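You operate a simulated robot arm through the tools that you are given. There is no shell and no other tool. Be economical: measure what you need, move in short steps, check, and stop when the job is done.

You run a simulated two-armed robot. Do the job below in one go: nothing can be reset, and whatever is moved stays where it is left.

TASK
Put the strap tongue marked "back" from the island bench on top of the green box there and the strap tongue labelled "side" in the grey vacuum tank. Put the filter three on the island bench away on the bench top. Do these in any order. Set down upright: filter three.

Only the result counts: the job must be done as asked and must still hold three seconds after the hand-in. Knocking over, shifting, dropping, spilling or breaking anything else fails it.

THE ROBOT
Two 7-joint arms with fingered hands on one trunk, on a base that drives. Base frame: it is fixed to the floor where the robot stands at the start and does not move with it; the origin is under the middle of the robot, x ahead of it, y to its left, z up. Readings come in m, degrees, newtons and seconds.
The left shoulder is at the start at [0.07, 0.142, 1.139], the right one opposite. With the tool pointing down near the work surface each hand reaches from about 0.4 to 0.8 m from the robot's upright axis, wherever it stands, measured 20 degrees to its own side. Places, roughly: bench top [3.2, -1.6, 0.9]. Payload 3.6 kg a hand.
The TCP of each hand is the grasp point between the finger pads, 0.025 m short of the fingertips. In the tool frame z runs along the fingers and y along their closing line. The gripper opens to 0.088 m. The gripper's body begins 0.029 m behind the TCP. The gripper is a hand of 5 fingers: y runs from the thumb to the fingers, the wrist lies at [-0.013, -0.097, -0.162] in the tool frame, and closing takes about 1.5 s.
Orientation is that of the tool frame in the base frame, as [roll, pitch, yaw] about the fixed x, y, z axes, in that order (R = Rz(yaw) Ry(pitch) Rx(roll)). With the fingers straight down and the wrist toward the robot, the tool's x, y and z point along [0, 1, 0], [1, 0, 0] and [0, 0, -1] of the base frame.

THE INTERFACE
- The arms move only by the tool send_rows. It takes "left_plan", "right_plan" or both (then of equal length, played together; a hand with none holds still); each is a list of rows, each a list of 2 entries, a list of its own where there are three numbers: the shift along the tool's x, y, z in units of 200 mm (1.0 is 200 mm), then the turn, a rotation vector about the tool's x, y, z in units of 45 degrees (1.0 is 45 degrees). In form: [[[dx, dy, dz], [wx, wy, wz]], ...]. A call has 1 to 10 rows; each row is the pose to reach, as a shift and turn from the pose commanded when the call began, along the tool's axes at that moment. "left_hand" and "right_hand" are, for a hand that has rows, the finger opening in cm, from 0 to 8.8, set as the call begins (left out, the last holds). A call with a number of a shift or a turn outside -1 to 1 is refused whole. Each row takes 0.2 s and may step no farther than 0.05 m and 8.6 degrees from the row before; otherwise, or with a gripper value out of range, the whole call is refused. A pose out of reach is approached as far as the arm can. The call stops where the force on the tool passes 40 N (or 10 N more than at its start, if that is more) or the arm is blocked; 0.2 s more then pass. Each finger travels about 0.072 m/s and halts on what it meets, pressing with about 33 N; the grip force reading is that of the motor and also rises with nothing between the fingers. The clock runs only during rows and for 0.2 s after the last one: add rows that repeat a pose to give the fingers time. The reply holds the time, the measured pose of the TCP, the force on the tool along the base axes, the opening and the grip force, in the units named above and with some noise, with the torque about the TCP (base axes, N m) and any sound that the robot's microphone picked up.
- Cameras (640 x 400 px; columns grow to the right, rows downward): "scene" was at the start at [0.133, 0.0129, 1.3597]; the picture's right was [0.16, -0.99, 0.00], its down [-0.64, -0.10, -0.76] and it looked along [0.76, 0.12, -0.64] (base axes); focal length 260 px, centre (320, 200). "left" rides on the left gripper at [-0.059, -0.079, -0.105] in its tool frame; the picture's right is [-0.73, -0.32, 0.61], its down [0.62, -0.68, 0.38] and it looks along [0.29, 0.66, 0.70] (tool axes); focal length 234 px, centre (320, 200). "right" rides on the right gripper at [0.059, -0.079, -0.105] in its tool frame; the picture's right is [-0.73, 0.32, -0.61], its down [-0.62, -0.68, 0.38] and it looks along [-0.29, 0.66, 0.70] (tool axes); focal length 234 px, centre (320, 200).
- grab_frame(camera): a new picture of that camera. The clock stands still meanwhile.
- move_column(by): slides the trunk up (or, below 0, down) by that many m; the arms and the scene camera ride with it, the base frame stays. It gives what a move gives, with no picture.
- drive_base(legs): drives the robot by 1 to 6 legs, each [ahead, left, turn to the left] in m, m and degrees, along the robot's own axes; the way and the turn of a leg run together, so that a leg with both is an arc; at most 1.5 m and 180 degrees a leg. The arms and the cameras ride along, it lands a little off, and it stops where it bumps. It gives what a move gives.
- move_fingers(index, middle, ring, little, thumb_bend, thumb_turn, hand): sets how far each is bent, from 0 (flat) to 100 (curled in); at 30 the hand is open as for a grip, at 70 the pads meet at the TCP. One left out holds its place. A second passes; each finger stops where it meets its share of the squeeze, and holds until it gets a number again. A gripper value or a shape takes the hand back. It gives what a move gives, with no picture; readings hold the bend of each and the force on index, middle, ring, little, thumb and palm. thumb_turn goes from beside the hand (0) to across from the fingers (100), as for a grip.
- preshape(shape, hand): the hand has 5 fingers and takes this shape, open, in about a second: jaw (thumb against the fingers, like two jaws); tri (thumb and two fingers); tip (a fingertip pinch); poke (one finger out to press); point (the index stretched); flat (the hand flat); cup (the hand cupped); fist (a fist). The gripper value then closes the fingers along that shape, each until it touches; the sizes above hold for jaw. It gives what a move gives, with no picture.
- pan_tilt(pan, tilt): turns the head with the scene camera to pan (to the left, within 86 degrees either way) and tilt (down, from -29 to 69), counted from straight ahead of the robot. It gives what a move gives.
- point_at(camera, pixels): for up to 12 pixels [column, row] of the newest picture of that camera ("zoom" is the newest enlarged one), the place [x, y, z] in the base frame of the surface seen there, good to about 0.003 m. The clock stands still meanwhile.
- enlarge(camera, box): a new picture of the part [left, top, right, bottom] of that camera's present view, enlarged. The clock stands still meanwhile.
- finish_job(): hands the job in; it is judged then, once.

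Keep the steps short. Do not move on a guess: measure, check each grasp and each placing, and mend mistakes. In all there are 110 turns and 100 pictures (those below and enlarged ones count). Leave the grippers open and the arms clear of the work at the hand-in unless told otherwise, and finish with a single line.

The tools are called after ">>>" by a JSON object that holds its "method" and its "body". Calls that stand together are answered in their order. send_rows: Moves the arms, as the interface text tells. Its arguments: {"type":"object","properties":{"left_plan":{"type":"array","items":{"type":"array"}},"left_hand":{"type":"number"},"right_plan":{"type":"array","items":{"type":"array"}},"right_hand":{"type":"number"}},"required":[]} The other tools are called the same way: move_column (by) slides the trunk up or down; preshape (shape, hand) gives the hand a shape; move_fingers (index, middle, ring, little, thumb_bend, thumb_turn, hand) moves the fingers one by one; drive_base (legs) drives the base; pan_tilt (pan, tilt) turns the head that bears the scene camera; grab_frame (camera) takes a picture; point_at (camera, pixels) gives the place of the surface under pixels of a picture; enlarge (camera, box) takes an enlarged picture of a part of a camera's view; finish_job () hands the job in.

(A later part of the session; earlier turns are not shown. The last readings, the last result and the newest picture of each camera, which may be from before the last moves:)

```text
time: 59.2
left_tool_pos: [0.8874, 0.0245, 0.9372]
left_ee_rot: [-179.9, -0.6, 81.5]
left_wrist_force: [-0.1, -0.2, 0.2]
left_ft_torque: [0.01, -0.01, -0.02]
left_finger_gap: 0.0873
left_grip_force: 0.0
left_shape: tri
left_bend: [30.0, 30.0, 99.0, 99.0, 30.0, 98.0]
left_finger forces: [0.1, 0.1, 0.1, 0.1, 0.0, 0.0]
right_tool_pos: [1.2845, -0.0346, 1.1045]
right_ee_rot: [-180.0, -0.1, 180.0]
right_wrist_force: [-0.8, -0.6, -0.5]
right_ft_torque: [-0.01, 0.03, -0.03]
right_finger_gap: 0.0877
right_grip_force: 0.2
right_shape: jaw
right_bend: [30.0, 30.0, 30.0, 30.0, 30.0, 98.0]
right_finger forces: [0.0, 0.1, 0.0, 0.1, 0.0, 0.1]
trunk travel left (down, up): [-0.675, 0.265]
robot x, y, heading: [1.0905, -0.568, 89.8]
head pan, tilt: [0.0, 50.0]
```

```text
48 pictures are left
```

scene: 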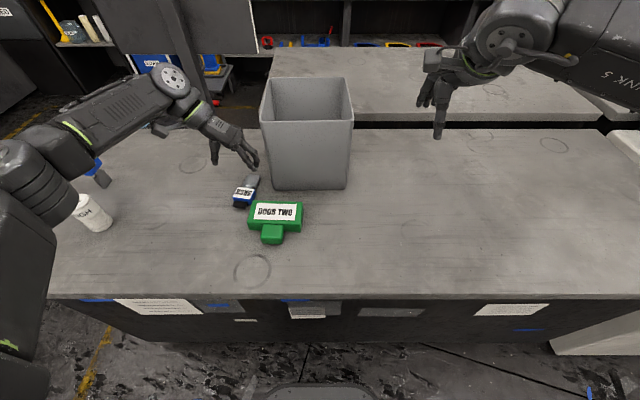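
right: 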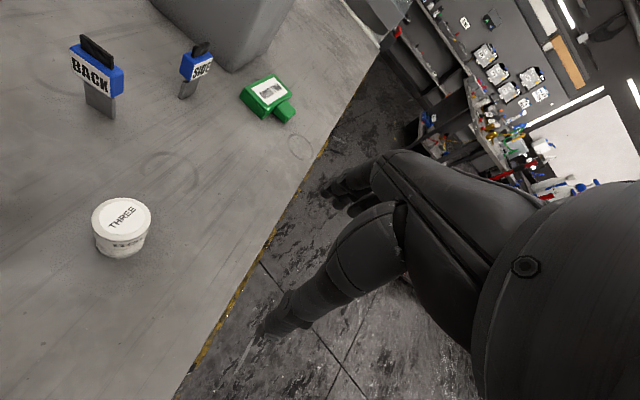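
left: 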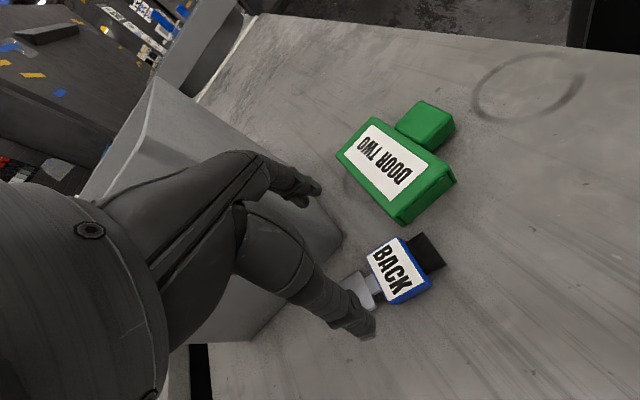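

BACK's blue body at (398, 272) is almost under the grasp point, about 6 mm off. I check the forearm's clearance over the filter before lowering.

>>> {"method": "point_at", "body": {"camera": "scene", "pixels": [[60, 180], [70, 205], [50, 215], [100, 150], [60, 160], [40, 260], [85, 215]]}}

>>> {"method": "enlarge", "body": {"camera": "scene", "box": [190, 100, 310, 230]}}

```text
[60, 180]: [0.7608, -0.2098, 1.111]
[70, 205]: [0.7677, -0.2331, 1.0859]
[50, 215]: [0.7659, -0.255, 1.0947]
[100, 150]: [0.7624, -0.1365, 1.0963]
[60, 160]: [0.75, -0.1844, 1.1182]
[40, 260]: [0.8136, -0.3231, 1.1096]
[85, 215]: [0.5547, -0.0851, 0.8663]
```

```text
3.08 times, centred on (250, 165) of scene
```

zoom: 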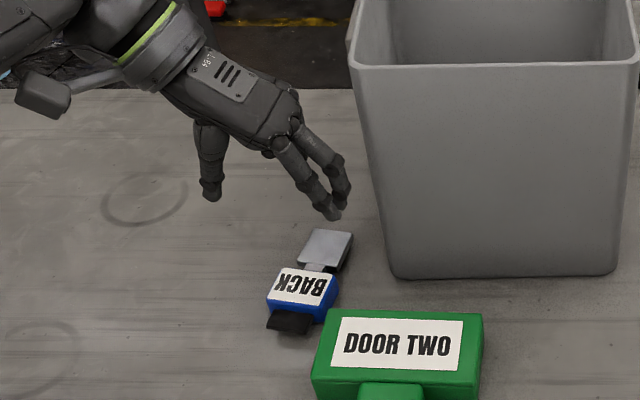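

The forearm is clear (z≥1.09, x≈0.76). I descend to z≈0.865 and look.

>>> {"method": "send_rows", "body": {"left_plan": [[[-0.03, -0.01, 0.12], [0, 0, 0]], [[-0.03, -0.01, 0.24], [0, 0, 0]], [[-0.03, -0.01, 0.36], [0, 0, 0]]]}}

>>> {"method": "grab_frame", "body": {"camera": "left"}}

>>> {"method": "enlarge", "body": {"camera": "scene", "box": [190, 120, 310, 230]}}

```text
time: 60.0
left_tool_pos: [0.8837, 0.0208, 0.8651]
left_ee_rot: [-179.9, -0.5, 81.4]
left_wrist_force: [-1.1, -0.9, 0.1]
left_ft_torque: [-0.01, 0.0, -0.02]
left_finger_gap: 0.0877
left_grip_force: 0.1
left_shape: tri
left_bend: [30.0, 30.0, 99.0, 99.0, 30.0, 98.0]
left_finger forces: [0.0, 0.1, 0.1, 0.1, 0.0, 0.0]
right_tool_pos: [1.2826, -0.0353, 1.1036]
right_ee_rot: [180.0, 0.0, -180.0]
right_wrist_force: [-0.1, -0.1, 0.0]
right_ft_torque: [-0.03, 0.01, 0.04]
right_finger_gap: 0.0875
right_grip_force: 0.0
right_shape: jaw
right_bend: [30.0, 30.0, 30.0, 30.0, 30.0, 98.0]
right_finger forces: [0.1, 0.1, 0.1, 0.1, 0.1, 0.0]
trunk travel left (down, up): [-0.675, 0.265]
robot x, y, heading: [1.0913, -0.5713, 89.6]
head pan, tilt: [0.0, 50.0]
```

```text
46 pictures are left
```

left: 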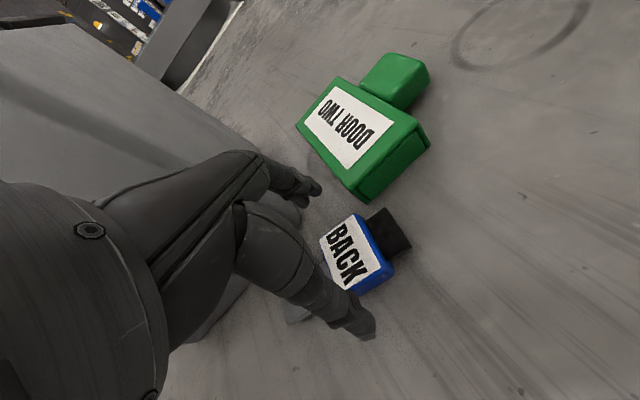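

```text
3.64 times, centred on (250, 175) of scene
```

zoom: 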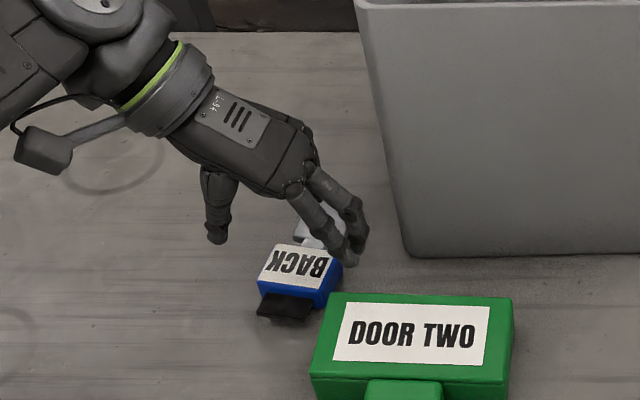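

It is aligned: the blue centre at (350, 250) matches the prediction (348, 252). I lower the last 33 mm.

>>> {"method": "send_rows", "body": {"left_plan": [[[0, 0.015, 0.06], [0, 0, 0]], [[0, 0.015, 0.12], [0, 0, 0]], [[0, 0.015, 0.165], [0, 0, 0]]]}}

>>> {"method": "enlarge", "body": {"camera": "left", "box": [220, 120, 460, 360]}}

>>> {"method": "enlarge", "body": {"camera": "scene", "box": [200, 140, 300, 230]}}

```text
time: 60.8
left_tool_pos: [0.8862, 0.0204, 0.833]
left_ee_rot: [-179.8, -0.6, 81.4]
left_wrist_force: [0.6, -0.4, 0.3]
left_ft_torque: [0.0, -0.05, -0.01]
left_finger_gap: 0.0878
left_grip_force: 0.1
left_shape: tri
left_bend: [30.0, 30.0, 99.0, 99.0, 30.0, 98.0]
left_finger forces: [0.0, 0.1, 0.1, 0.1, 0.0, 0.0]
right_tool_pos: [1.2822, -0.0345, 1.103]
right_ee_rot: [-179.9, 0.0, 180.0]
right_wrist_force: [0.3, -0.6, 0.3]
right_ft_torque: [0.0, 0.0, 0.01]
right_finger_gap: 0.0877
right_grip_force: 0.1
right_shape: jaw
right_bend: [30.0, 30.0, 30.0, 30.0, 30.0, 98.0]
right_finger forces: [0.0, 0.1, 0.0, 0.0, 0.0, 0.0]
trunk travel left (down, up): [-0.675, 0.265]
robot x, y, heading: [1.0886, -0.5686, 90.2]
head pan, tilt: [0.0, 50.0]
```

```text
1.67 times, centred on (340, 240) of left
```

zoom: 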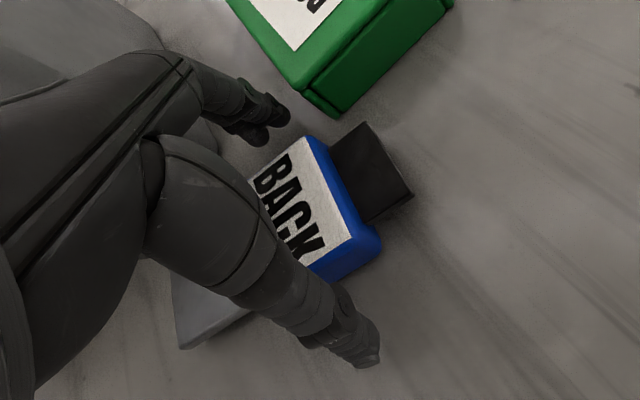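

```text
4.44 times, centred on (250, 185) of scene
```

zoom: 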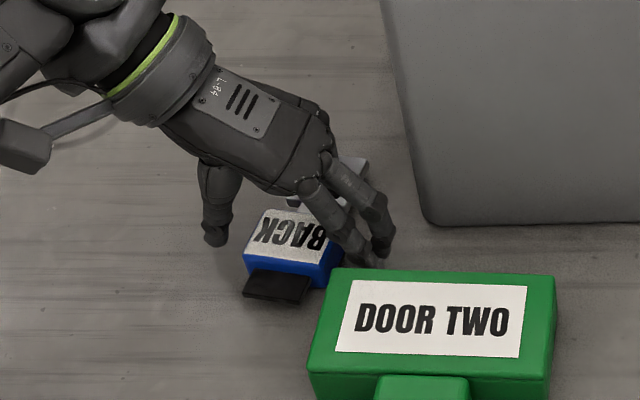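

Blue body lies between thumb and the two fingers, and nothing is touched. I close.

>>> {"method": "send_rows", "body": {"left_plan": [[[0, 0, 0], [0, 0, 0]], [[0, 0, 0], [0, 0, 0]], [[0, 0, 0], [0, 0, 0]], [[0, 0, 0], [0, 0, 0]], [[0, 0, 0], [0, 0, 0]], [[0, 0, 0], [0, 0, 0]], [[0, 0, 0], [0, 0, 0]]], "left_hand": 0}}

>>> {"method": "enlarge", "body": {"camera": "left", "box": [220, 120, 460, 360]}}

>>> {"method": "enlarge", "body": {"camera": "scene", "box": [200, 140, 300, 230]}}

```text
time: 62.4
left_tool_pos: [0.8857, 0.022, 0.8337]
left_ee_rot: [-179.9, -0.6, 81.5]
left_wrist_force: [0.4, 0.7, 0.5]
left_ft_torque: [0.01, -0.01, 0.05]
left_finger_gap: 0.0456
left_grip_force: 32.9
left_shape: tri
left_bend: [74.0, 44.0, 100.0, 100.0, 68.0, 100.0]
left_finger forces: [15.1, 15.0, 0.0, 0.0, 30.1, 0.0]
right_tool_pos: [1.2848, -0.0344, 1.1041]
right_ee_rot: [180.0, 0.0, -179.9]
right_wrist_force: [-0.2, 0.0, -0.7]
right_ft_torque: [0.01, 0.02, -0.01]
right_finger_gap: 0.0878
right_grip_force: 0.1
right_shape: jaw
right_bend: [30.0, 30.0, 30.0, 30.0, 30.0, 98.0]
right_finger forces: [0.1, 0.0, 0.0, 0.0, 0.0, 0.1]
trunk travel left (down, up): [-0.675, 0.265]
robot x, y, heading: [1.0895, -0.5688, 90.0]
head pan, tilt: [0.0, 50.0]
```

```text
1.67 times, centred on (340, 240) of left
```

zoom: 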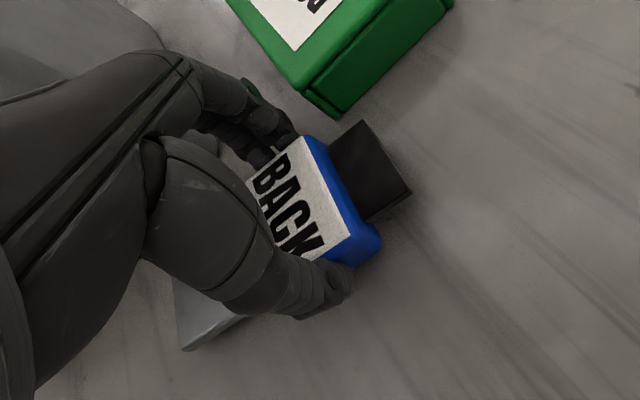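

```text
4.44 times, centred on (250, 185) of scene
```

zoom: 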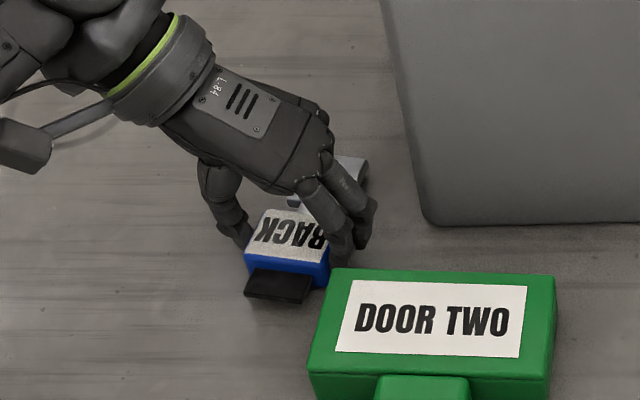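

It grips at a 45.6 mm gap with 33 N. I lift 0.13 m, moving slightly away from the tank.

>>> {"method": "send_rows", "body": {"left_plan": [[[0, 0, -0.1], [0, 0, 0]], [[0, 0, -0.22], [0, 0, 0]], [[0, 0, -0.4], [0, 0, 0]], [[-0.1, -0.1, -0.55], [0, 0, 0]], [[-0.2, -0.2, -0.7], [0, 0, 0]]]}}

>>> {"method": "grab_frame", "body": {"camera": "left"}}

>>> {"method": "enlarge", "body": {"camera": "scene", "box": [170, 60, 330, 230]}}

```text
time: 63.6
left_tool_pos: [0.8408, -0.0161, 0.9723]
left_ee_rot: [-180.0, -0.6, 81.3]
left_wrist_force: [0.7, 0.1, -0.6]
left_ft_torque: [-0.01, -0.01, 0.02]
left_finger_gap: 0.0455
left_grip_force: 32.9
left_shape: tri
left_bend: [74.0, 44.0, 100.0, 100.0, 68.0, 100.0]
left_finger forces: [15.2, 15.0, 0.0, 0.0, 30.2, 0.0]
right_tool_pos: [1.2823, -0.0348, 1.1049]
right_ee_rot: [180.0, 0.0, 180.0]
right_wrist_force: [1.0, 0.5, 0.2]
right_ft_torque: [0.0, 0.02, 0.0]
right_finger_gap: 0.0876
right_grip_force: 0.0
right_shape: jaw
right_bend: [30.0, 30.0, 30.0, 30.0, 30.0, 98.0]
right_finger forces: [0.1, 0.0, 0.0, 0.0, 0.1, 0.0]
trunk travel left (down, up): [-0.675, 0.265]
robot x, y, heading: [1.0882, -0.5693, 90.1]
head pan, tilt: [0.0, 50.0]
```

```text
40 pictures are left
```

left: 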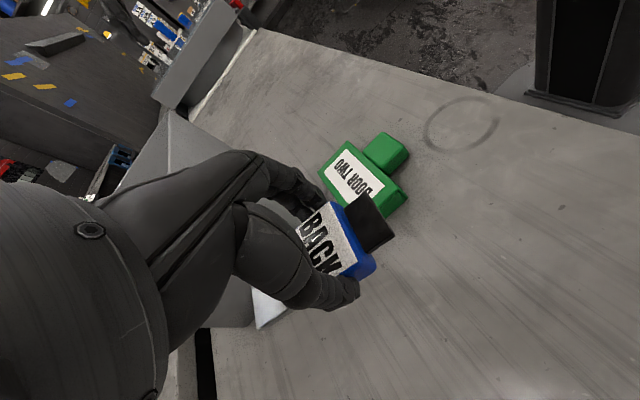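

```text
2.35 times, centred on (250, 145) of scene
```

zoom: 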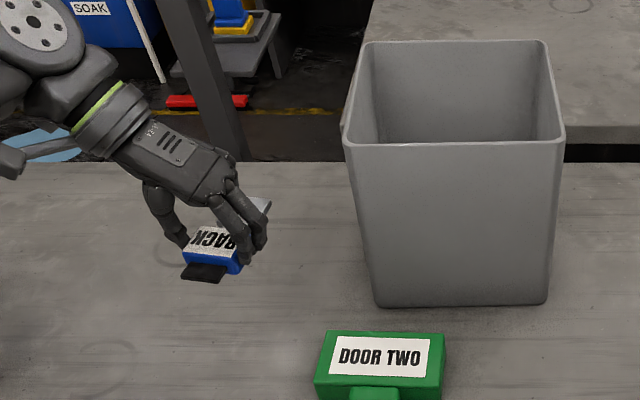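

It is held level. I turn the hand back by 100°, so the tongue lies along x with the wrist towards the robot.

>>> {"method": "send_rows", "body": {"left_plan": [[[0, -0.03, 0], [0, 0, -0.17]], [[0, -0.06, 0], [0, 0, -0.34]], [[0, -0.06, 0], [0, 0, -0.51]], [[0, -0.06, 0], [0, 0, -0.68]], [[0, -0.06, 0], [0, 0, -0.85]]]}}

>>> {"method": "send_rows", "body": {"left_plan": [[[0, 0, 0], [0, 0, -0.17]], [[0, 0, 0], [0, 0, -0.34]], [[0, 0, 0], [0, 0, -0.51]], [[0, 0, 0], [0, 0, -0.68]], [[0, 0, 0], [0, 0, -0.85]]]}}

>>> {"method": "send_rows", "body": {"left_plan": [[[0, 0, 0], [0, 0, -0.17]], [[0, 0, 0], [0, 0, -0.34]], [[0, 0, 0], [0, 0, -0.5]]]}}

>>> {"method": "grab_frame", "body": {"camera": "scene"}}

```text
time: 64.8
left_tool_pos: [0.8302, -0.0119, 0.9716]
left_ee_rot: [179.7, -0.6, 119.8]
left_wrist_force: [0.2, -0.2, -0.7]
left_ft_torque: [-0.02, -0.01, 0.01]
left_finger_gap: 0.0454
left_grip_force: 33.3
left_shape: tri
left_bend: [74.0, 44.0, 100.0, 100.0, 68.0, 100.0]
left_finger forces: [15.3, 14.9, 0.0, 0.1, 30.1, 0.0]
right_tool_pos: [1.2832, -0.035, 1.1045]
right_ee_rot: [-179.9, -0.1, 180.0]
right_wrist_force: [-0.3, 0.0, 0.1]
right_ft_torque: [0.02, 0.04, -0.01]
right_finger_gap: 0.0879
right_grip_force: 0.1
right_shape: jaw
right_bend: [30.0, 30.0, 30.0, 30.0, 30.0, 98.0]
right_finger forces: [0.0, 0.0, 0.0, 0.0, 0.0, 0.1]
trunk travel left (down, up): [-0.675, 0.265]
robot x, y, heading: [1.0867, -0.5699, 89.9]
head pan, tilt: [0.0, 50.0]
```

```text
time: 66.0
left_tool_pos: [0.8298, -0.0134, 0.9724]
left_ee_rot: [179.5, -0.2, 158.0]
left_wrist_force: [0.5, -0.1, -1.0]
left_ft_torque: [-0.02, 0.0, -0.02]
left_finger_gap: 0.0455
left_grip_force: 33.2
left_shape: tri
left_bend: [74.0, 44.0, 100.0, 100.0, 68.0, 100.0]
left_finger forces: [15.2, 15.0, 0.0, 0.0, 30.0, 0.1]
right_tool_pos: [1.2825, -0.0351, 1.103]
right_ee_rot: [180.0, 0.0, -179.9]
right_wrist_force: [0.0, 0.3, 1.2]
right_ft_torque: [0.0, 0.02, 0.03]
right_finger_gap: 0.0877
right_grip_force: 0.1
right_shape: jaw
right_bend: [30.0, 30.0, 30.0, 30.0, 30.0, 98.0]
right_finger forces: [0.1, 0.0, 0.0, 0.0, 0.0, 0.1]
trunk travel left (down, up): [-0.675, 0.265]
robot x, y, heading: [1.0878, -0.5705, 90.0]
head pan, tilt: [0.0, 50.0]
```

```text
time: 66.8
left_tool_pos: [0.8285, -0.0127, 0.9723]
left_ee_rot: [179.4, 0.1, -179.4]
left_wrist_force: [-1.7, 0.3, -1.1]
left_ft_torque: [0.03, 0.02, -0.01]
left_finger_gap: 0.0455
left_grip_force: 32.9
left_shape: tri
left_bend: [74.0, 44.0, 100.0, 100.0, 68.0, 100.0]
left_finger forces: [15.2, 14.9, 0.0, 0.0, 30.1, 0.1]
right_tool_pos: [1.283, -0.0364, 1.1034]
right_ee_rot: [180.0, 0.1, -180.0]
right_wrist_force: [-0.1, -0.1, 0.9]
right_ft_torque: [-0.01, 0.04, 0.04]
right_finger_gap: 0.0874
right_grip_force: 0.1
right_shape: jaw
right_bend: [30.0, 30.0, 30.0, 30.0, 30.0, 98.0]
right_finger forces: [0.0, 0.0, 0.0, 0.1, 0.1, 0.0]
trunk travel left (down, up): [-0.675, 0.265]
robot x, y, heading: [1.0897, -0.5683, 90.0]
head pan, tilt: [0.0, 50.0]
```

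```text
38 pictures are left
```

scene: 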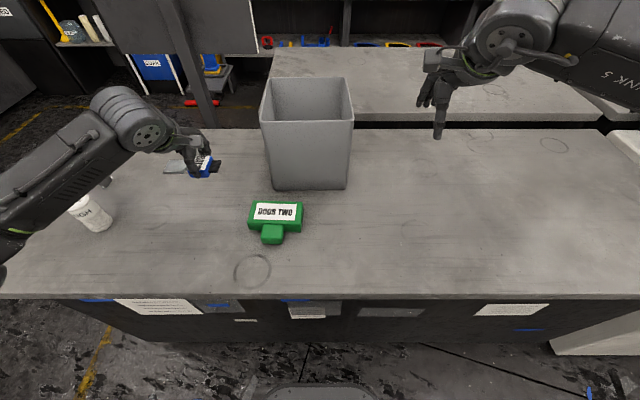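

>>> {"method": "enlarge", "body": {"camera": "scene", "box": [140, 120, 260, 210]}}

>>> {"method": "point_at", "body": {"camera": "scene", "pixels": [[172, 162], [178, 168], [185, 167], [203, 168], [208, 163], [215, 166], [217, 161], [255, 205], [300, 205], [298, 222], [252, 222], [275, 228]]}}

```text
4.44 times, centred on (200, 165) of scene
```

zoom: 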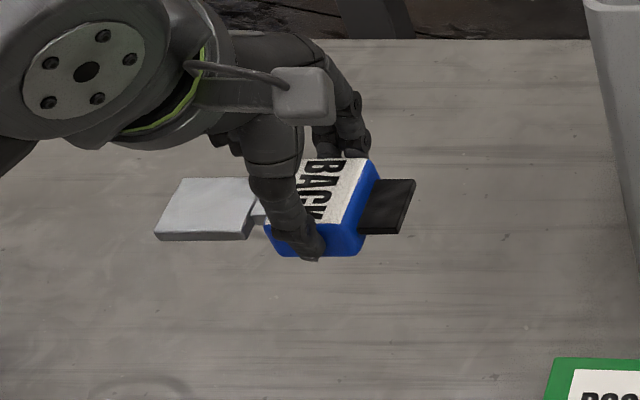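

```text
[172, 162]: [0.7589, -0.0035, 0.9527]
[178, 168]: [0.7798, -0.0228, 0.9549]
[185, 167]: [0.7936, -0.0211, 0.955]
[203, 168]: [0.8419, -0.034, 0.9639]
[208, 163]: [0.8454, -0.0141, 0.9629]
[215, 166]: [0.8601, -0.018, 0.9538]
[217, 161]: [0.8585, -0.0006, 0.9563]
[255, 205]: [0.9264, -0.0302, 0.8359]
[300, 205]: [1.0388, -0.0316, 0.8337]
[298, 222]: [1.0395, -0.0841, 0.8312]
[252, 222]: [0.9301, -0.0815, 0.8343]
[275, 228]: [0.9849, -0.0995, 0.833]
```

BACK is level, spanning x 0.754–0.866 and centred 0.018 behind the TCP; its underside is 0.034 below the TCP. I carry it over the box centre.

>>> {"method": "send_rows", "body": {"left_plan": [[[-0.1, -0.15, 0], [0, 0, 0]], [[-0.3, -0.177, 0], [0, 0, 0]], [[-0.52, -0.177, 0], [0, 0, 0]], [[-0.72, -0.177, 0], [0, 0, 0]], [[-0.84, -0.177, 0.1], [0, 0, 0]], [[-0.84, -0.177, 0.25], [0, 0, 0]], [[-0.84, -0.177, 0.42], [0, 0, 0]]]}}

>>> {"method": "enlarge", "body": {"camera": "scene", "box": [200, 130, 340, 260]}}

>>> {"method": "grab_frame", "body": {"camera": "left"}}

```text
time: 68.4
left_tool_pos: [0.9962, -0.0468, 0.887]
left_ee_rot: [179.4, -0.1, -179.6]
left_wrist_force: [-1.1, 0.2, 0.1]
left_ft_torque: [0.01, -0.01, -0.01]
left_finger_gap: 0.0454
left_grip_force: 33.2
left_shape: tri
left_bend: [74.0, 44.0, 100.0, 100.0, 68.0, 100.0]
left_finger forces: [15.2, 14.9, 0.1, 0.1, 30.2, 0.0]
right_tool_pos: [1.2832, -0.0342, 1.1033]
right_ee_rot: [-179.9, 0.0, -180.0]
right_wrist_force: [0.6, -0.7, 0.9]
right_ft_torque: [0.01, -0.01, -0.01]
right_finger_gap: 0.0877
right_grip_force: 0.0
right_shape: jaw
right_bend: [30.0, 30.0, 30.0, 30.0, 30.0, 98.0]
right_finger forces: [0.0, 0.1, 0.1, 0.0, 0.0, 0.0]
trunk travel left (down, up): [-0.675, 0.265]
robot x, y, heading: [1.089, -0.5676, 90.0]
head pan, tilt: [0.0, 50.0]
```

```text
3.08 times, centred on (270, 195) of scene
```

zoom: 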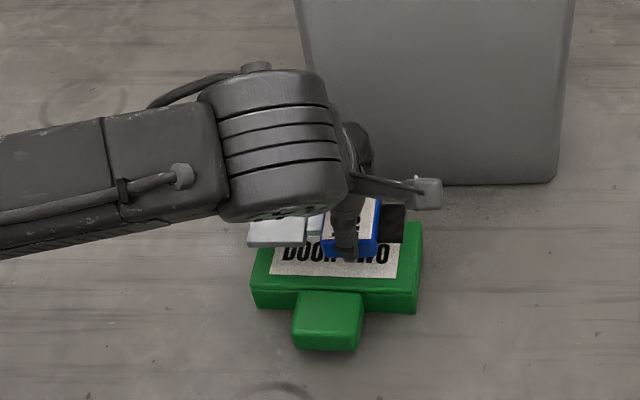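

```text
35 pictures are left
```

left: 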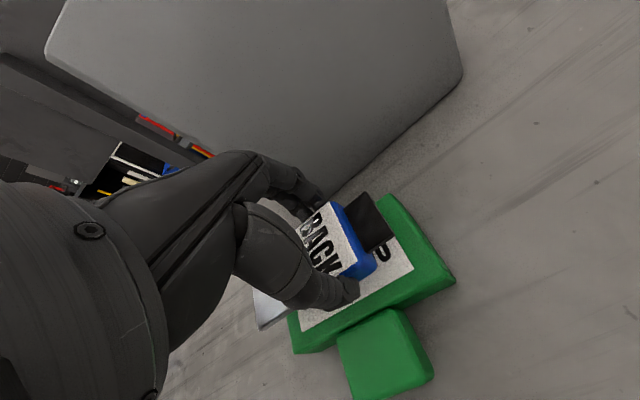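

Well placed. I shift 4 mm toward +x and lower until contact.

>>> {"method": "send_rows", "body": {"left_plan": [[[-0.02, 0, 0.04], [0, 0, 0]], [[-0.02, 0, 0.075], [0, 0, 0]], [[-0.02, 0, 0.085], [0, 0, 0]], [[-0.02, 0, 0.09], [0, 0, 0]], [[-0.02, 0, 0.09], [0, 0, 0]]]}}

```text
time: 69.6
left_tool_pos: [1.0021, -0.0469, 0.8691]
left_ee_rot: [179.4, 0.0, -179.6]
left_wrist_force: [0.3, 0.3, -1.4]
left_ft_torque: [-0.01, 0.01, 0.02]
left_finger_gap: 0.0453
left_grip_force: 33.3
left_shape: tri
left_bend: [74.0, 44.0, 100.0, 100.0, 68.0, 100.0]
left_finger forces: [15.2, 14.9, 0.0, 0.1, 30.1, 0.0]
right_tool_pos: [1.2823, -0.0341, 1.1038]
right_ee_rot: [180.0, 0.0, 179.9]
right_wrist_force: [0.6, 0.4, -0.1]
right_ft_torque: [0.04, 0.01, 0.0]
right_finger_gap: 0.0877
right_grip_force: 0.1
right_shape: jaw
right_bend: [30.0, 30.0, 30.0, 30.0, 30.0, 98.0]
right_finger forces: [0.1, 0.0, 0.0, 0.1, 0.1, 0.1]
trunk travel left (down, up): [-0.675, 0.265]
robot x, y, heading: [1.089, -0.5687, 90.0]
head pan, tilt: [0.0, 50.0]
```

No contact yet; I go on in 1 mm steps.

>>> {"method": "send_rows", "body": {"left_plan": [[[0, 0, 0.005], [0, 0, 0]], [[0, 0, 0.01], [0, 0, 0]], [[0, 0, 0.015], [0, 0, 0]], [[0, 0, 0.015], [0, 0, 0]]]}}

```text
time: 70.6
left_tool_pos: [1.0013, -0.0462, 0.8676]
left_ee_rot: [179.5, -0.1, -179.6]
left_wrist_force: [-0.2, 0.3, 0.0]
left_ft_torque: [0.03, -0.02, 0.02]
left_finger_gap: 0.0454
left_grip_force: 33.5
left_shape: tri
left_bend: [74.0, 44.0, 100.0, 100.0, 68.0, 100.0]
left_finger forces: [15.3, 15.0, 0.0, 0.1, 30.1, 0.0]
right_tool_pos: [1.2827, -0.0352, 1.1037]
right_ee_rot: [-180.0, 0.0, 179.9]
right_wrist_force: [0.1, 0.2, -0.3]
right_ft_torque: [0.0, 0.0, 0.0]
right_finger_gap: 0.0876
right_grip_force: 0.1
right_shape: jaw
right_bend: [30.0, 30.0, 30.0, 30.0, 30.0, 98.0]
right_finger forces: [0.1, 0.0, 0.0, 0.0, 0.0, 0.0]
trunk travel left (down, up): [-0.675, 0.265]
robot x, y, heading: [1.0881, -0.5684, 90.4]
head pan, tilt: [0.0, 50.0]
```

>>> {"method": "send_rows", "body": {"left_plan": [[[0, 0, 0.005], [0, 0, 0]], [[0, 0, 0.01], [0, 0, 0]], [[0, 0, 0.01], [0, 0, 0]]]}}

>>> {"method": "enlarge", "body": {"camera": "left", "box": [230, 160, 470, 360]}}

```text
time: 71.4
left_tool_pos: [1.0023, -0.0467, 0.8673]
left_ee_rot: [179.3, 0.0, -179.7]
left_wrist_force: [-0.1, 1.4, 8.0]
left_ft_torque: [-0.06, 0.0, 0.01]
left_finger_gap: 0.0456
left_grip_force: 33.5
left_shape: tri
left_bend: [74.0, 44.0, 100.0, 100.0, 68.0, 100.0]
left_finger forces: [16.1, 16.2, 0.1, 0.0, 30.9, 0.0]
right_tool_pos: [1.2833, -0.0345, 1.1047]
right_ee_rot: [-180.0, 0.1, -180.0]
right_wrist_force: [0.1, 0.5, -0.4]
right_ft_torque: [0.01, 0.01, -0.01]
right_finger_gap: 0.0877
right_grip_force: 0.1
right_shape: jaw
right_bend: [30.0, 30.0, 30.0, 30.0, 30.0, 98.0]
right_finger forces: [0.1, 0.1, 0.1, 0.0, 0.1, 0.1]
trunk travel left (down, up): [-0.675, 0.265]
robot x, y, heading: [1.0897, -0.5688, 89.9]
head pan, tilt: [0.0, 50.0]
```

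```text
2.00 times, centred on (350, 260) of left
```

zoom: 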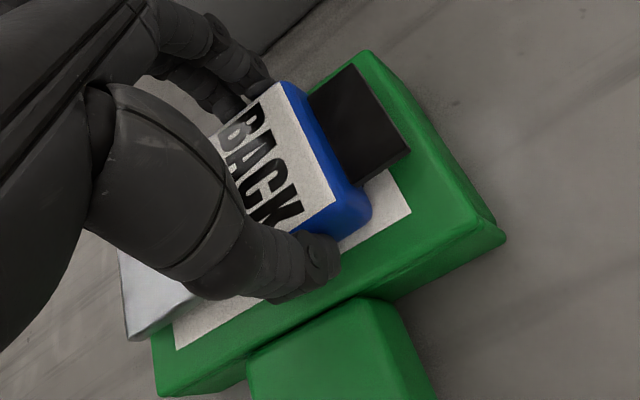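

Contact shows as 8 N. I open fully and check before rising.

>>> {"method": "send_rows", "body": {"left_plan": [[[0, 0, -0.005], [0, 0, 0]], [[0, 0, -0.005], [0, 0, 0]], [[0, 0, -0.005], [0, 0, 0]], [[0, 0, -0.005], [0, 0, 0]], [[0, 0, -0.005], [0, 0, 0]], [[0, 0, -0.005], [0, 0, 0]]], "left_hand": 8.8}}

>>> {"method": "send_rows", "body": {"left_plan": [[[0, 0, -0.05], [0, 0, 0]], [[0, 0, -0.15], [0, 0, 0]], [[0, 0, -0.3], [0, 0, 0]], [[0, 0, -0.5], [0, 0, 0]], [[0, 0, -0.7], [0, 0, 0]]]}}

>>> {"method": "grab_frame", "body": {"camera": "left"}}

>>> {"method": "enlarge", "body": {"camera": "scene", "box": [200, 130, 340, 260]}}

```text
time: 72.8
left_tool_pos: [1.0012, -0.0462, 0.8652]
left_ee_rot: [179.5, 0.0, -179.6]
left_wrist_force: [-0.3, -0.1, -0.6]
left_ft_torque: [-0.03, 0.02, -0.02]
left_finger_gap: 0.0874
left_grip_force: 0.0
left_shape: tri
left_bend: [30.0, 30.0, 99.0, 99.0, 30.0, 98.0]
left_finger forces: [0.0, 0.0, 0.0, 0.0, 0.0, 0.0]
right_tool_pos: [1.2829, -0.0349, 1.1033]
right_ee_rot: [179.9, 0.0, -180.0]
right_wrist_force: [0.4, -0.2, 0.1]
right_ft_torque: [-0.01, 0.02, 0.01]
right_finger_gap: 0.0874
right_grip_force: 0.0
right_shape: jaw
right_bend: [30.0, 30.0, 30.0, 30.0, 30.0, 98.0]
right_finger forces: [0.0, 0.0, 0.1, 0.1, 0.1, 0.0]
trunk travel left (down, up): [-0.675, 0.265]
robot x, y, heading: [1.0898, -0.5671, 90.2]
head pan, tilt: [0.0, 50.0]
```

```text
time: 74.0
left_tool_pos: [1.0015, -0.0506, 1.0067]
left_ee_rot: [179.4, -0.1, -179.6]
left_wrist_force: [-0.1, -0.2, 1.1]
left_ft_torque: [0.0, 0.02, 0.01]
left_finger_gap: 0.0877
left_grip_force: 0.2
left_shape: tri
left_bend: [30.0, 30.0, 99.0, 99.0, 30.0, 98.0]
left_finger forces: [0.0, 0.0, 0.0, 0.0, 0.1, 0.0]
right_tool_pos: [1.2845, -0.0352, 1.1038]
right_ee_rot: [179.9, 0.0, 179.9]
right_wrist_force: [0.7, -0.2, -0.5]
right_ft_torque: [0.02, 0.04, 0.0]
right_finger_gap: 0.0875
right_grip_force: 0.2
right_shape: jaw
right_bend: [30.0, 30.0, 30.0, 30.0, 30.0, 98.0]
right_finger forces: [0.1, 0.0, 0.0, 0.0, 0.0, 0.0]
trunk travel left (down, up): [-0.675, 0.265]
robot x, y, heading: [1.0923, -0.5668, 89.9]
head pan, tilt: [0.0, 50.0]
```

```text
33 pictures are left
```

left: 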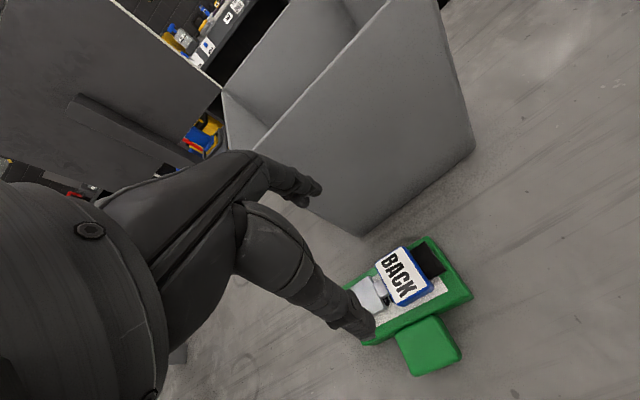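

```text
3.08 times, centred on (270, 195) of scene
```

zoom: 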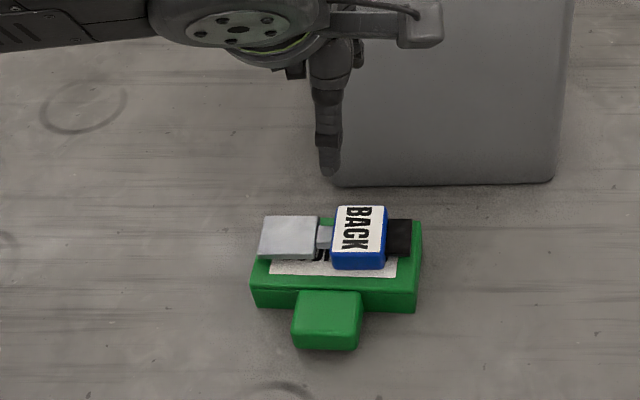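

BACK rests flat on the green box. Now the filter: I raise and retract the left hand, return it to jaw shape, and drive left to face the filter.

>>> {"method": "send_rows", "body": {"left_plan": [[[0, -0.1, -0.15], [0, 0, 0]], [[0, -0.25, -0.3], [0, 0, 0]], [[0, -0.4, -0.4], [0, 0, 0]], [[0.15, -0.5, -0.45], [0, 0, 0]], [[0.35, -0.55, -0.45], [0, 0, 0]]]}}

>>> {"method": "preshape", "body": {"shape": "jaw", "hand": "left"}}

>>> {"method": "drive_base", "body": {"legs": [[-0.06, 0, 0], [0, 0.34, 0]]}}

>>> {"method": "grab_frame", "body": {"camera": "scene"}}

```text
time: 75.2
left_tool_pos: [0.931, -0.161, 1.0949]
left_ee_rot: [179.3, 0.1, -179.6]
left_wrist_force: [-0.8, -0.5, -1.1]
left_ft_torque: [0.02, 0.0, 0.03]
left_finger_gap: 0.0879
left_grip_force: 0.1
left_shape: tri
left_bend: [30.0, 30.0, 99.0, 99.0, 30.0, 98.0]
left_finger forces: [0.1, 0.0, 0.0, 0.0, 0.0, 0.0]
right_tool_pos: [1.2805, -0.0347, 1.1038]
right_ee_rot: [179.8, 0.1, -180.0]
right_wrist_force: [0.7, -0.3, -0.3]
right_ft_torque: [0.01, -0.01, -0.01]
right_finger_gap: 0.0875
right_grip_force: 0.1
right_shape: jaw
right_bend: [30.0, 30.0, 30.0, 30.0, 30.0, 98.0]
right_finger forces: [0.0, 0.0, 0.0, 0.0, 0.0, 0.1]
trunk travel left (down, up): [-0.675, 0.265]
robot x, y, heading: [1.0899, -0.5718, 90.3]
head pan, tilt: [0.0, 50.0]
```

```text
time: 76.1
left_tool_pos: [0.9334, -0.16, 1.0954]
left_ee_rot: [179.5, 0.1, -179.6]
left_wrist_force: [0.0, 0.7, -0.5]
left_ft_torque: [0.01, 0.03, 0.0]
left_finger_gap: 0.0876
left_grip_force: 0.0
left_shape: jaw
left_bend: [30.0, 30.0, 30.0, 30.0, 30.0, 98.0]
left_finger forces: [0.0, 0.1, 0.0, 0.1, 0.0, 0.0]
right_tool_pos: [1.283, -0.0349, 1.1031]
right_ee_rot: [180.0, 0.0, -180.0]
right_wrist_force: [1.1, -0.2, 0.2]
right_ft_torque: [-0.01, 0.02, 0.02]
right_finger_gap: 0.0875
right_grip_force: 0.1
right_shape: jaw
right_bend: [30.0, 30.0, 30.0, 30.0, 30.0, 98.0]
right_finger forces: [0.1, 0.1, 0.0, 0.0, 0.0, 0.0]
trunk travel left (down, up): [-0.675, 0.265]
robot x, y, heading: [1.0894, -0.5703, 89.9]
head pan, tilt: [0.0, 50.0]
```

```text
time: 78.9
left_tool_pos: [0.593, -0.2194, 1.0957]
left_ee_rot: [179.4, 0.0, -179.6]
left_wrist_force: [-0.3, -0.3, -0.2]
left_ft_torque: [-0.04, -0.01, -0.02]
left_finger_gap: 0.0878
left_grip_force: 0.1
left_shape: jaw
left_bend: [30.0, 30.0, 30.0, 30.0, 30.0, 98.0]
left_finger forces: [0.1, 0.0, 0.0, 0.0, 0.1, 0.0]
right_tool_pos: [0.943, -0.0958, 1.1035]
right_ee_rot: [-180.0, 0.1, 179.9]
right_wrist_force: [-0.2, 0.3, -0.2]
right_ft_torque: [0.0, 0.03, 0.03]
right_finger_gap: 0.0879
right_grip_force: 0.1
right_shape: jaw
right_bend: [30.0, 30.0, 30.0, 30.0, 30.0, 98.0]
right_finger forces: [0.1, 0.0, 0.0, 0.0, 0.0, 0.1]
trunk travel left (down, up): [-0.675, 0.265]
robot x, y, heading: [0.7488, -0.631, 89.9]
head pan, tilt: [0.0, 50.0]
```

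```text
31 pictures are left
```

scene: 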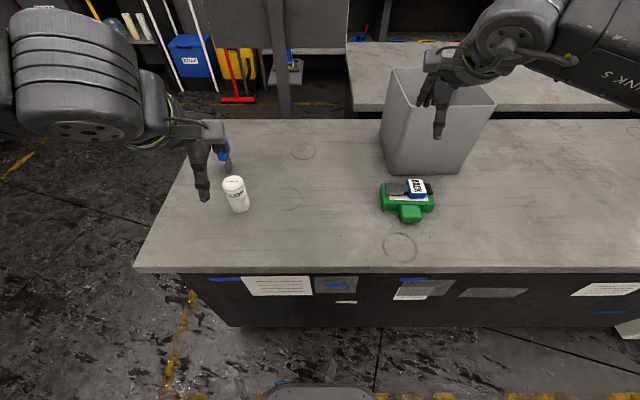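

>>> {"method": "enlarge", "body": {"camera": "scene", "box": [190, 130, 290, 230]}}

>>> {"method": "point_at", "body": {"camera": "scene", "pixels": [[233, 182], [223, 183], [242, 183], [235, 190], [240, 210], [233, 177], [228, 205], [247, 203], [222, 160], [237, 200]]}}

```text
4.00 times, centred on (240, 180) of scene
```

zoom: 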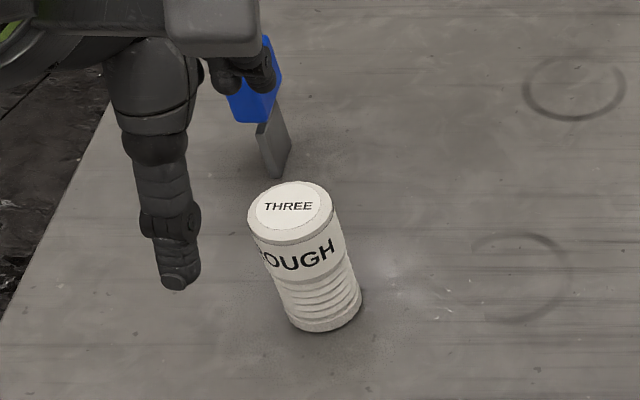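

```text
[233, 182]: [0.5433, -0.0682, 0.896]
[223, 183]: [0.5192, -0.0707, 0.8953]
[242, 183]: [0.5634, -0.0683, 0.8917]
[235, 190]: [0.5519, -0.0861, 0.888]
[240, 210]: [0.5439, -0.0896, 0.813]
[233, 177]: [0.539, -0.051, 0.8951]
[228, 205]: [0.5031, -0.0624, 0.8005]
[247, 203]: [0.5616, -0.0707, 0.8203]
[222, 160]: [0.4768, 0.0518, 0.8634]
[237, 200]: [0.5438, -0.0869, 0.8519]
```

Filter THREE is centred at (0.543, −0.063), about 5 cm wide, with its top at 0.896. I move the left hand above it at z≈0.965.

>>> {"method": "send_rows", "body": {"left_plan": [[[0.08, 0.2, 0], [0.013, 0, 0]], [[0.16, 0.4, 0.05], [0.013, 0, 0]], [[0.25, 0.58, 0.15], [0.013, 0, 0]], [[0.25, 0.72, 0.3], [0.013, 0, 0]], [[0.25, 0.78, 0.48], [0.013, 0, 0]], [[0.25, 0.78, 0.65], [0.013, 0, 0]]], "left_hand": 8.8}}

>>> {"method": "grab_frame", "body": {"camera": "left"}}

>>> {"method": "enlarge", "body": {"camera": "scene", "box": [170, 100, 310, 240]}}

```text
time: 80.3
left_tool_pos: [0.5414, -0.0622, 0.9655]
left_ee_rot: [180.0, 0.0, -179.7]
left_wrist_force: [-0.3, 0.1, -0.2]
left_ft_torque: [0.01, 0.0, 0.03]
left_finger_gap: 0.0878
left_grip_force: 0.1
left_shape: jaw
left_bend: [30.0, 30.0, 30.0, 30.0, 30.0, 98.0]
left_finger forces: [0.0, 0.1, 0.0, 0.0, 0.0, 0.0]
right_tool_pos: [0.9422, -0.0955, 1.1029]
right_ee_rot: [180.0, 0.1, -180.0]
right_wrist_force: [-0.7, 0.2, 0.0]
right_ft_torque: [-0.01, 0.01, -0.02]
right_finger_gap: 0.0877
right_grip_force: 0.0
right_shape: jaw
right_bend: [30.0, 30.0, 30.0, 30.0, 30.0, 98.0]
right_finger forces: [0.1, 0.0, 0.0, 0.1, 0.0, 0.1]
trunk travel left (down, up): [-0.675, 0.265]
robot x, y, heading: [0.7525, -0.6304, 90.0]
head pan, tilt: [0.0, 50.0]
```

```text
29 pictures are left
```

left: 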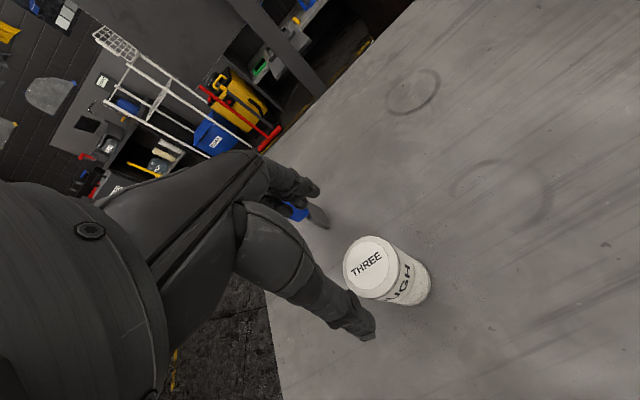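

```text
2.86 times, centred on (240, 170) of scene
```

zoom: 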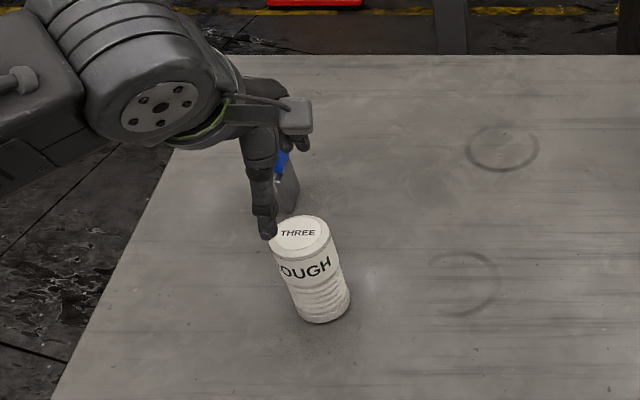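

The filter top at (371, 267) is about 4 mm off prediction. BASE stands near the fingers, so I measure its closest edge.

>>> {"method": "point_at", "body": {"camera": "zoom", "pixels": [[281, 162], [283, 170], [282, 195], [290, 200], [296, 190], [288, 175], [262, 190], [302, 143]]}}

>>> {"method": "enlarge", "body": {"camera": "left", "box": [240, 150, 400, 290]}}

```text
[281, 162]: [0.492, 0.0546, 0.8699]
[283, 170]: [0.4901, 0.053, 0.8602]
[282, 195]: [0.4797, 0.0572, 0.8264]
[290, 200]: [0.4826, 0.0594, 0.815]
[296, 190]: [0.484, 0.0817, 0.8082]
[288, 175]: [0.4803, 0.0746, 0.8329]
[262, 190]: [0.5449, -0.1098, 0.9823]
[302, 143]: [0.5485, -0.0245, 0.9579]
```

```text
2.86 times, centred on (320, 220) of left
```

zoom: 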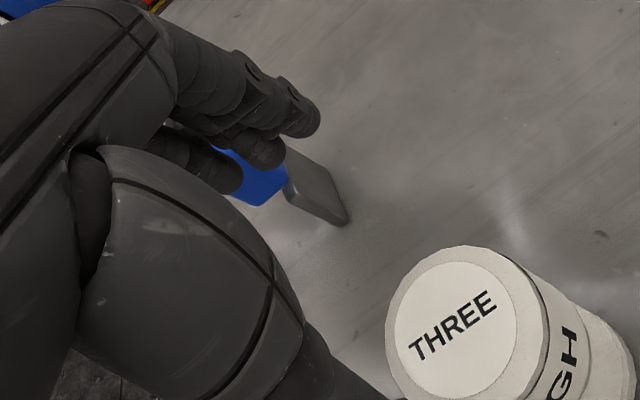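

BASE's nearest edge is y≈0.053, and its top overlaps the little-finger side. I use "tri", so ring and little fingers stay curled, then descend.

>>> {"method": "preshape", "body": {"shape": "tri", "hand": "left"}}

>>> {"method": "send_rows", "body": {"left_plan": [[[0, -0.02, 0.12], [0, 0, 0]], [[0, -0.02, 0.24], [0, 0, 0]], [[0, -0.02, 0.36], [0, 0, 0]], [[0, -0.02, 0.455], [0, 0, 0]]]}}

>>> {"method": "grab_frame", "body": {"camera": "left"}}

>>> {"method": "enlarge", "body": {"camera": "scene", "box": [170, 100, 310, 240]}}

```text
time: 81.2
left_tool_pos: [0.5414, -0.063, 0.9655]
left_ee_rot: [179.9, 0.0, -179.7]
left_wrist_force: [0.4, 0.3, -1.0]
left_ft_torque: [0.02, 0.02, -0.03]
left_finger_gap: 0.088
left_grip_force: 0.0
left_shape: tri
left_bend: [30.0, 30.0, 99.0, 99.0, 30.0, 98.0]
left_finger forces: [0.0, 0.0, 0.0, 0.0, 0.1, 0.0]
right_tool_pos: [0.9423, -0.0948, 1.1035]
right_ee_rot: [180.0, 0.0, -180.0]
right_wrist_force: [0.1, 0.3, -0.2]
right_ft_torque: [-0.04, 0.01, -0.01]
right_finger_gap: 0.0876
right_grip_force: 0.1
right_shape: jaw
right_bend: [30.0, 30.0, 30.0, 30.0, 30.0, 98.0]
right_finger forces: [0.0, 0.0, 0.0, 0.0, 0.0, 0.0]
trunk travel left (down, up): [-0.675, 0.265]
robot x, y, heading: [0.7499, -0.6263, 89.9]
head pan, tilt: [0.0, 50.0]
```

```text
time: 82.2
left_tool_pos: [0.5406, -0.0635, 0.8854]
left_ee_rot: [178.8, 0.2, -179.8]
left_wrist_force: [-1.9, -1.1, 13.8]
left_ft_torque: [0.16, 0.36, 0.05]
left_finger_gap: 0.0877
left_grip_force: 0.1
left_shape: tri
left_bend: [30.0, 30.0, 99.0, 99.0, 30.0, 98.0]
left_finger forces: [0.0, 0.0, 14.4, 0.1, 0.1, 0.0]
right_tool_pos: [0.9427, -0.0957, 1.1033]
right_ee_rot: [180.0, 0.0, 180.0]
right_wrist_force: [0.8, 0.6, -0.9]
right_ft_torque: [-0.01, 0.0, 0.0]
right_finger_gap: 0.0878
right_grip_force: 0.0
right_shape: jaw
right_bend: [30.0, 30.0, 30.0, 30.0, 30.0, 98.0]
right_finger forces: [0.1, 0.0, 0.0, 0.0, 0.0, 0.0]
trunk travel left (down, up): [-0.675, 0.265]
robot x, y, heading: [0.752, -0.626, 89.7]
head pan, tilt: [0.0, 50.0]
stopped in row 4 (left hand): the force on the tool passed its limit (the readings are from after the stop); the commanded pose is now the measured one
```

```text
26 pictures are left
```

left: 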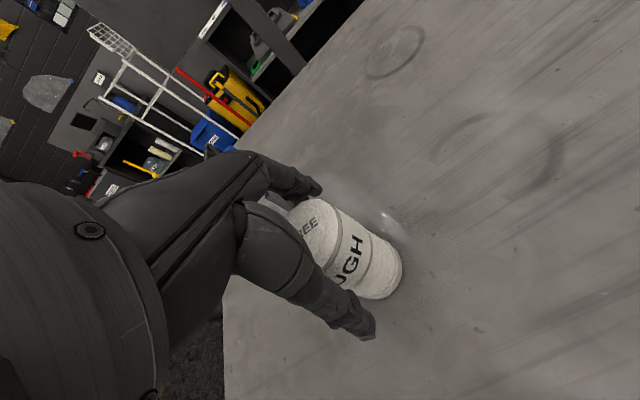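

```text
2.86 times, centred on (240, 170) of scene
```

zoom: 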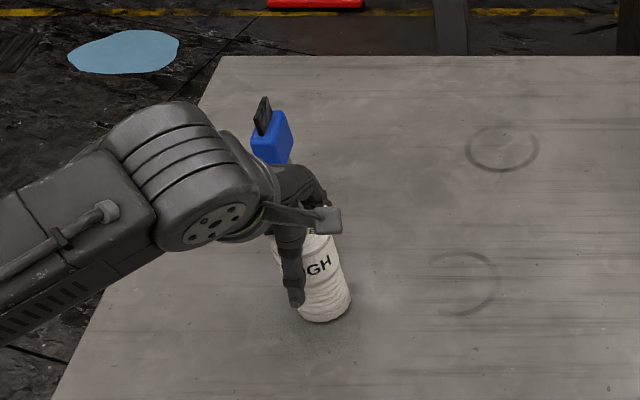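

The curled ring finger touched the filter's lid. The filter still stands. I rise 6 cm, use the jaw shape instead, and try lower.

>>> {"method": "send_rows", "body": {"left_plan": [[[0, 0, -0.1], [0.02, 0, 0]], [[0, 0, -0.25], [0.02, 0, 0]], [[0, 0, -0.4], [0.02, 0, 0]]]}}

>>> {"method": "preshape", "body": {"shape": "jaw", "hand": "left"}}

>>> {"method": "grab_frame", "body": {"camera": "left"}}

```text
time: 83.0
left_tool_pos: [0.5405, -0.0656, 0.9638]
left_ee_rot: [180.0, 0.1, -179.7]
left_wrist_force: [0.1, 0.0, -0.6]
left_ft_torque: [-0.01, 0.0, -0.02]
left_finger_gap: 0.0876
left_grip_force: 0.1
left_shape: tri
left_bend: [30.0, 30.0, 99.0, 99.0, 30.0, 98.0]
left_finger forces: [0.0, 0.0, 0.0, 0.1, 0.0, 0.1]
right_tool_pos: [0.9421, -0.0944, 1.1037]
right_ee_rot: [-179.9, 0.1, -180.0]
right_wrist_force: [-0.9, 0.6, 0.1]
right_ft_torque: [0.01, 0.01, 0.0]
right_finger_gap: 0.0876
right_grip_force: 0.1
right_shape: jaw
right_bend: [30.0, 30.0, 30.0, 30.0, 30.0, 98.0]
right_finger forces: [0.0, 0.1, 0.1, 0.0, 0.0, 0.0]
trunk travel left (down, up): [-0.675, 0.265]
robot x, y, heading: [0.7491, -0.6259, 89.9]
head pan, tilt: [0.0, 50.0]
```

```text
time: 83.9
left_tool_pos: [0.5404, -0.0636, 0.9638]
left_ee_rot: [179.8, 0.1, -179.7]
left_wrist_force: [0.4, -0.3, -0.6]
left_ft_torque: [0.01, -0.02, 0.03]
left_finger_gap: 0.0879
left_grip_force: 0.0
left_shape: jaw
left_bend: [30.0, 30.0, 30.0, 30.0, 30.0, 98.0]
left_finger forces: [0.0, 0.0, 0.1, 0.0, 0.1, 0.0]
right_tool_pos: [0.9428, -0.0954, 1.1028]
right_ee_rot: [-180.0, 0.0, 179.9]
right_wrist_force: [0.1, -0.1, 0.7]
right_ft_torque: [-0.03, -0.02, 0.0]
right_finger_gap: 0.0874
right_grip_force: 0.2
right_shape: jaw
right_bend: [30.0, 30.0, 30.0, 30.0, 30.0, 98.0]
right_finger forces: [0.0, 0.1, 0.0, 0.1, 0.1, 0.1]
trunk travel left (down, up): [-0.675, 0.265]
robot x, y, heading: [0.7483, -0.6317, 89.9]
head pan, tilt: [0.0, 50.0]
```

```text
24 pictures are left
```

left: 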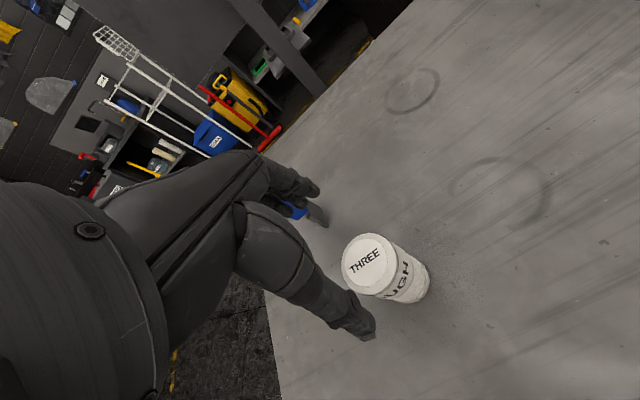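

The filter is unmoved. I descend to z≈0.878 with the open jaw.

>>> {"method": "send_rows", "body": {"left_plan": [[[0, 0, 0.12], [0, 0, 0]], [[0, 0, 0.24], [0, 0, 0]], [[0, 0, 0.35], [0, 0, 0]], [[0, 0, 0.43], [0, 0, 0]]]}}

>>> {"method": "enlarge", "body": {"camera": "scene", "box": [170, 100, 310, 240]}}

```text
time: 84.9
left_tool_pos: [0.5411, -0.0645, 0.8776]
left_ee_rot: [179.9, 0.1, -179.7]
left_wrist_force: [0.4, 0.1, 0.1]
left_ft_torque: [0.01, 0.0, 0.0]
left_finger_gap: 0.0876
left_grip_force: 0.0
left_shape: jaw
left_bend: [30.0, 30.0, 30.0, 30.0, 30.0, 98.0]
left_finger forces: [0.1, 0.0, 0.0, 0.1, 0.0, 0.0]
right_tool_pos: [0.9416, -0.0954, 1.1035]
right_ee_rot: [-180.0, 0.0, 180.0]
right_wrist_force: [0.6, -0.1, -0.2]
right_ft_torque: [0.0, -0.02, -0.03]
right_finger_gap: 0.0876
right_grip_force: 0.1
right_shape: jaw
right_bend: [30.0, 30.0, 30.0, 30.0, 30.0, 98.0]
right_finger forces: [0.0, 0.1, 0.1, 0.1, 0.1, 0.0]
trunk travel left (down, up): [-0.675, 0.265]
robot x, y, heading: [0.75, -0.627, 89.9]
head pan, tilt: [0.0, 50.0]
```

```text
2.86 times, centred on (240, 170) of scene
```

zoom: 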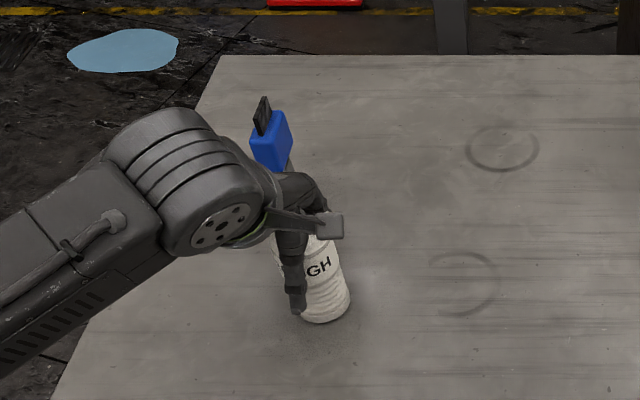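

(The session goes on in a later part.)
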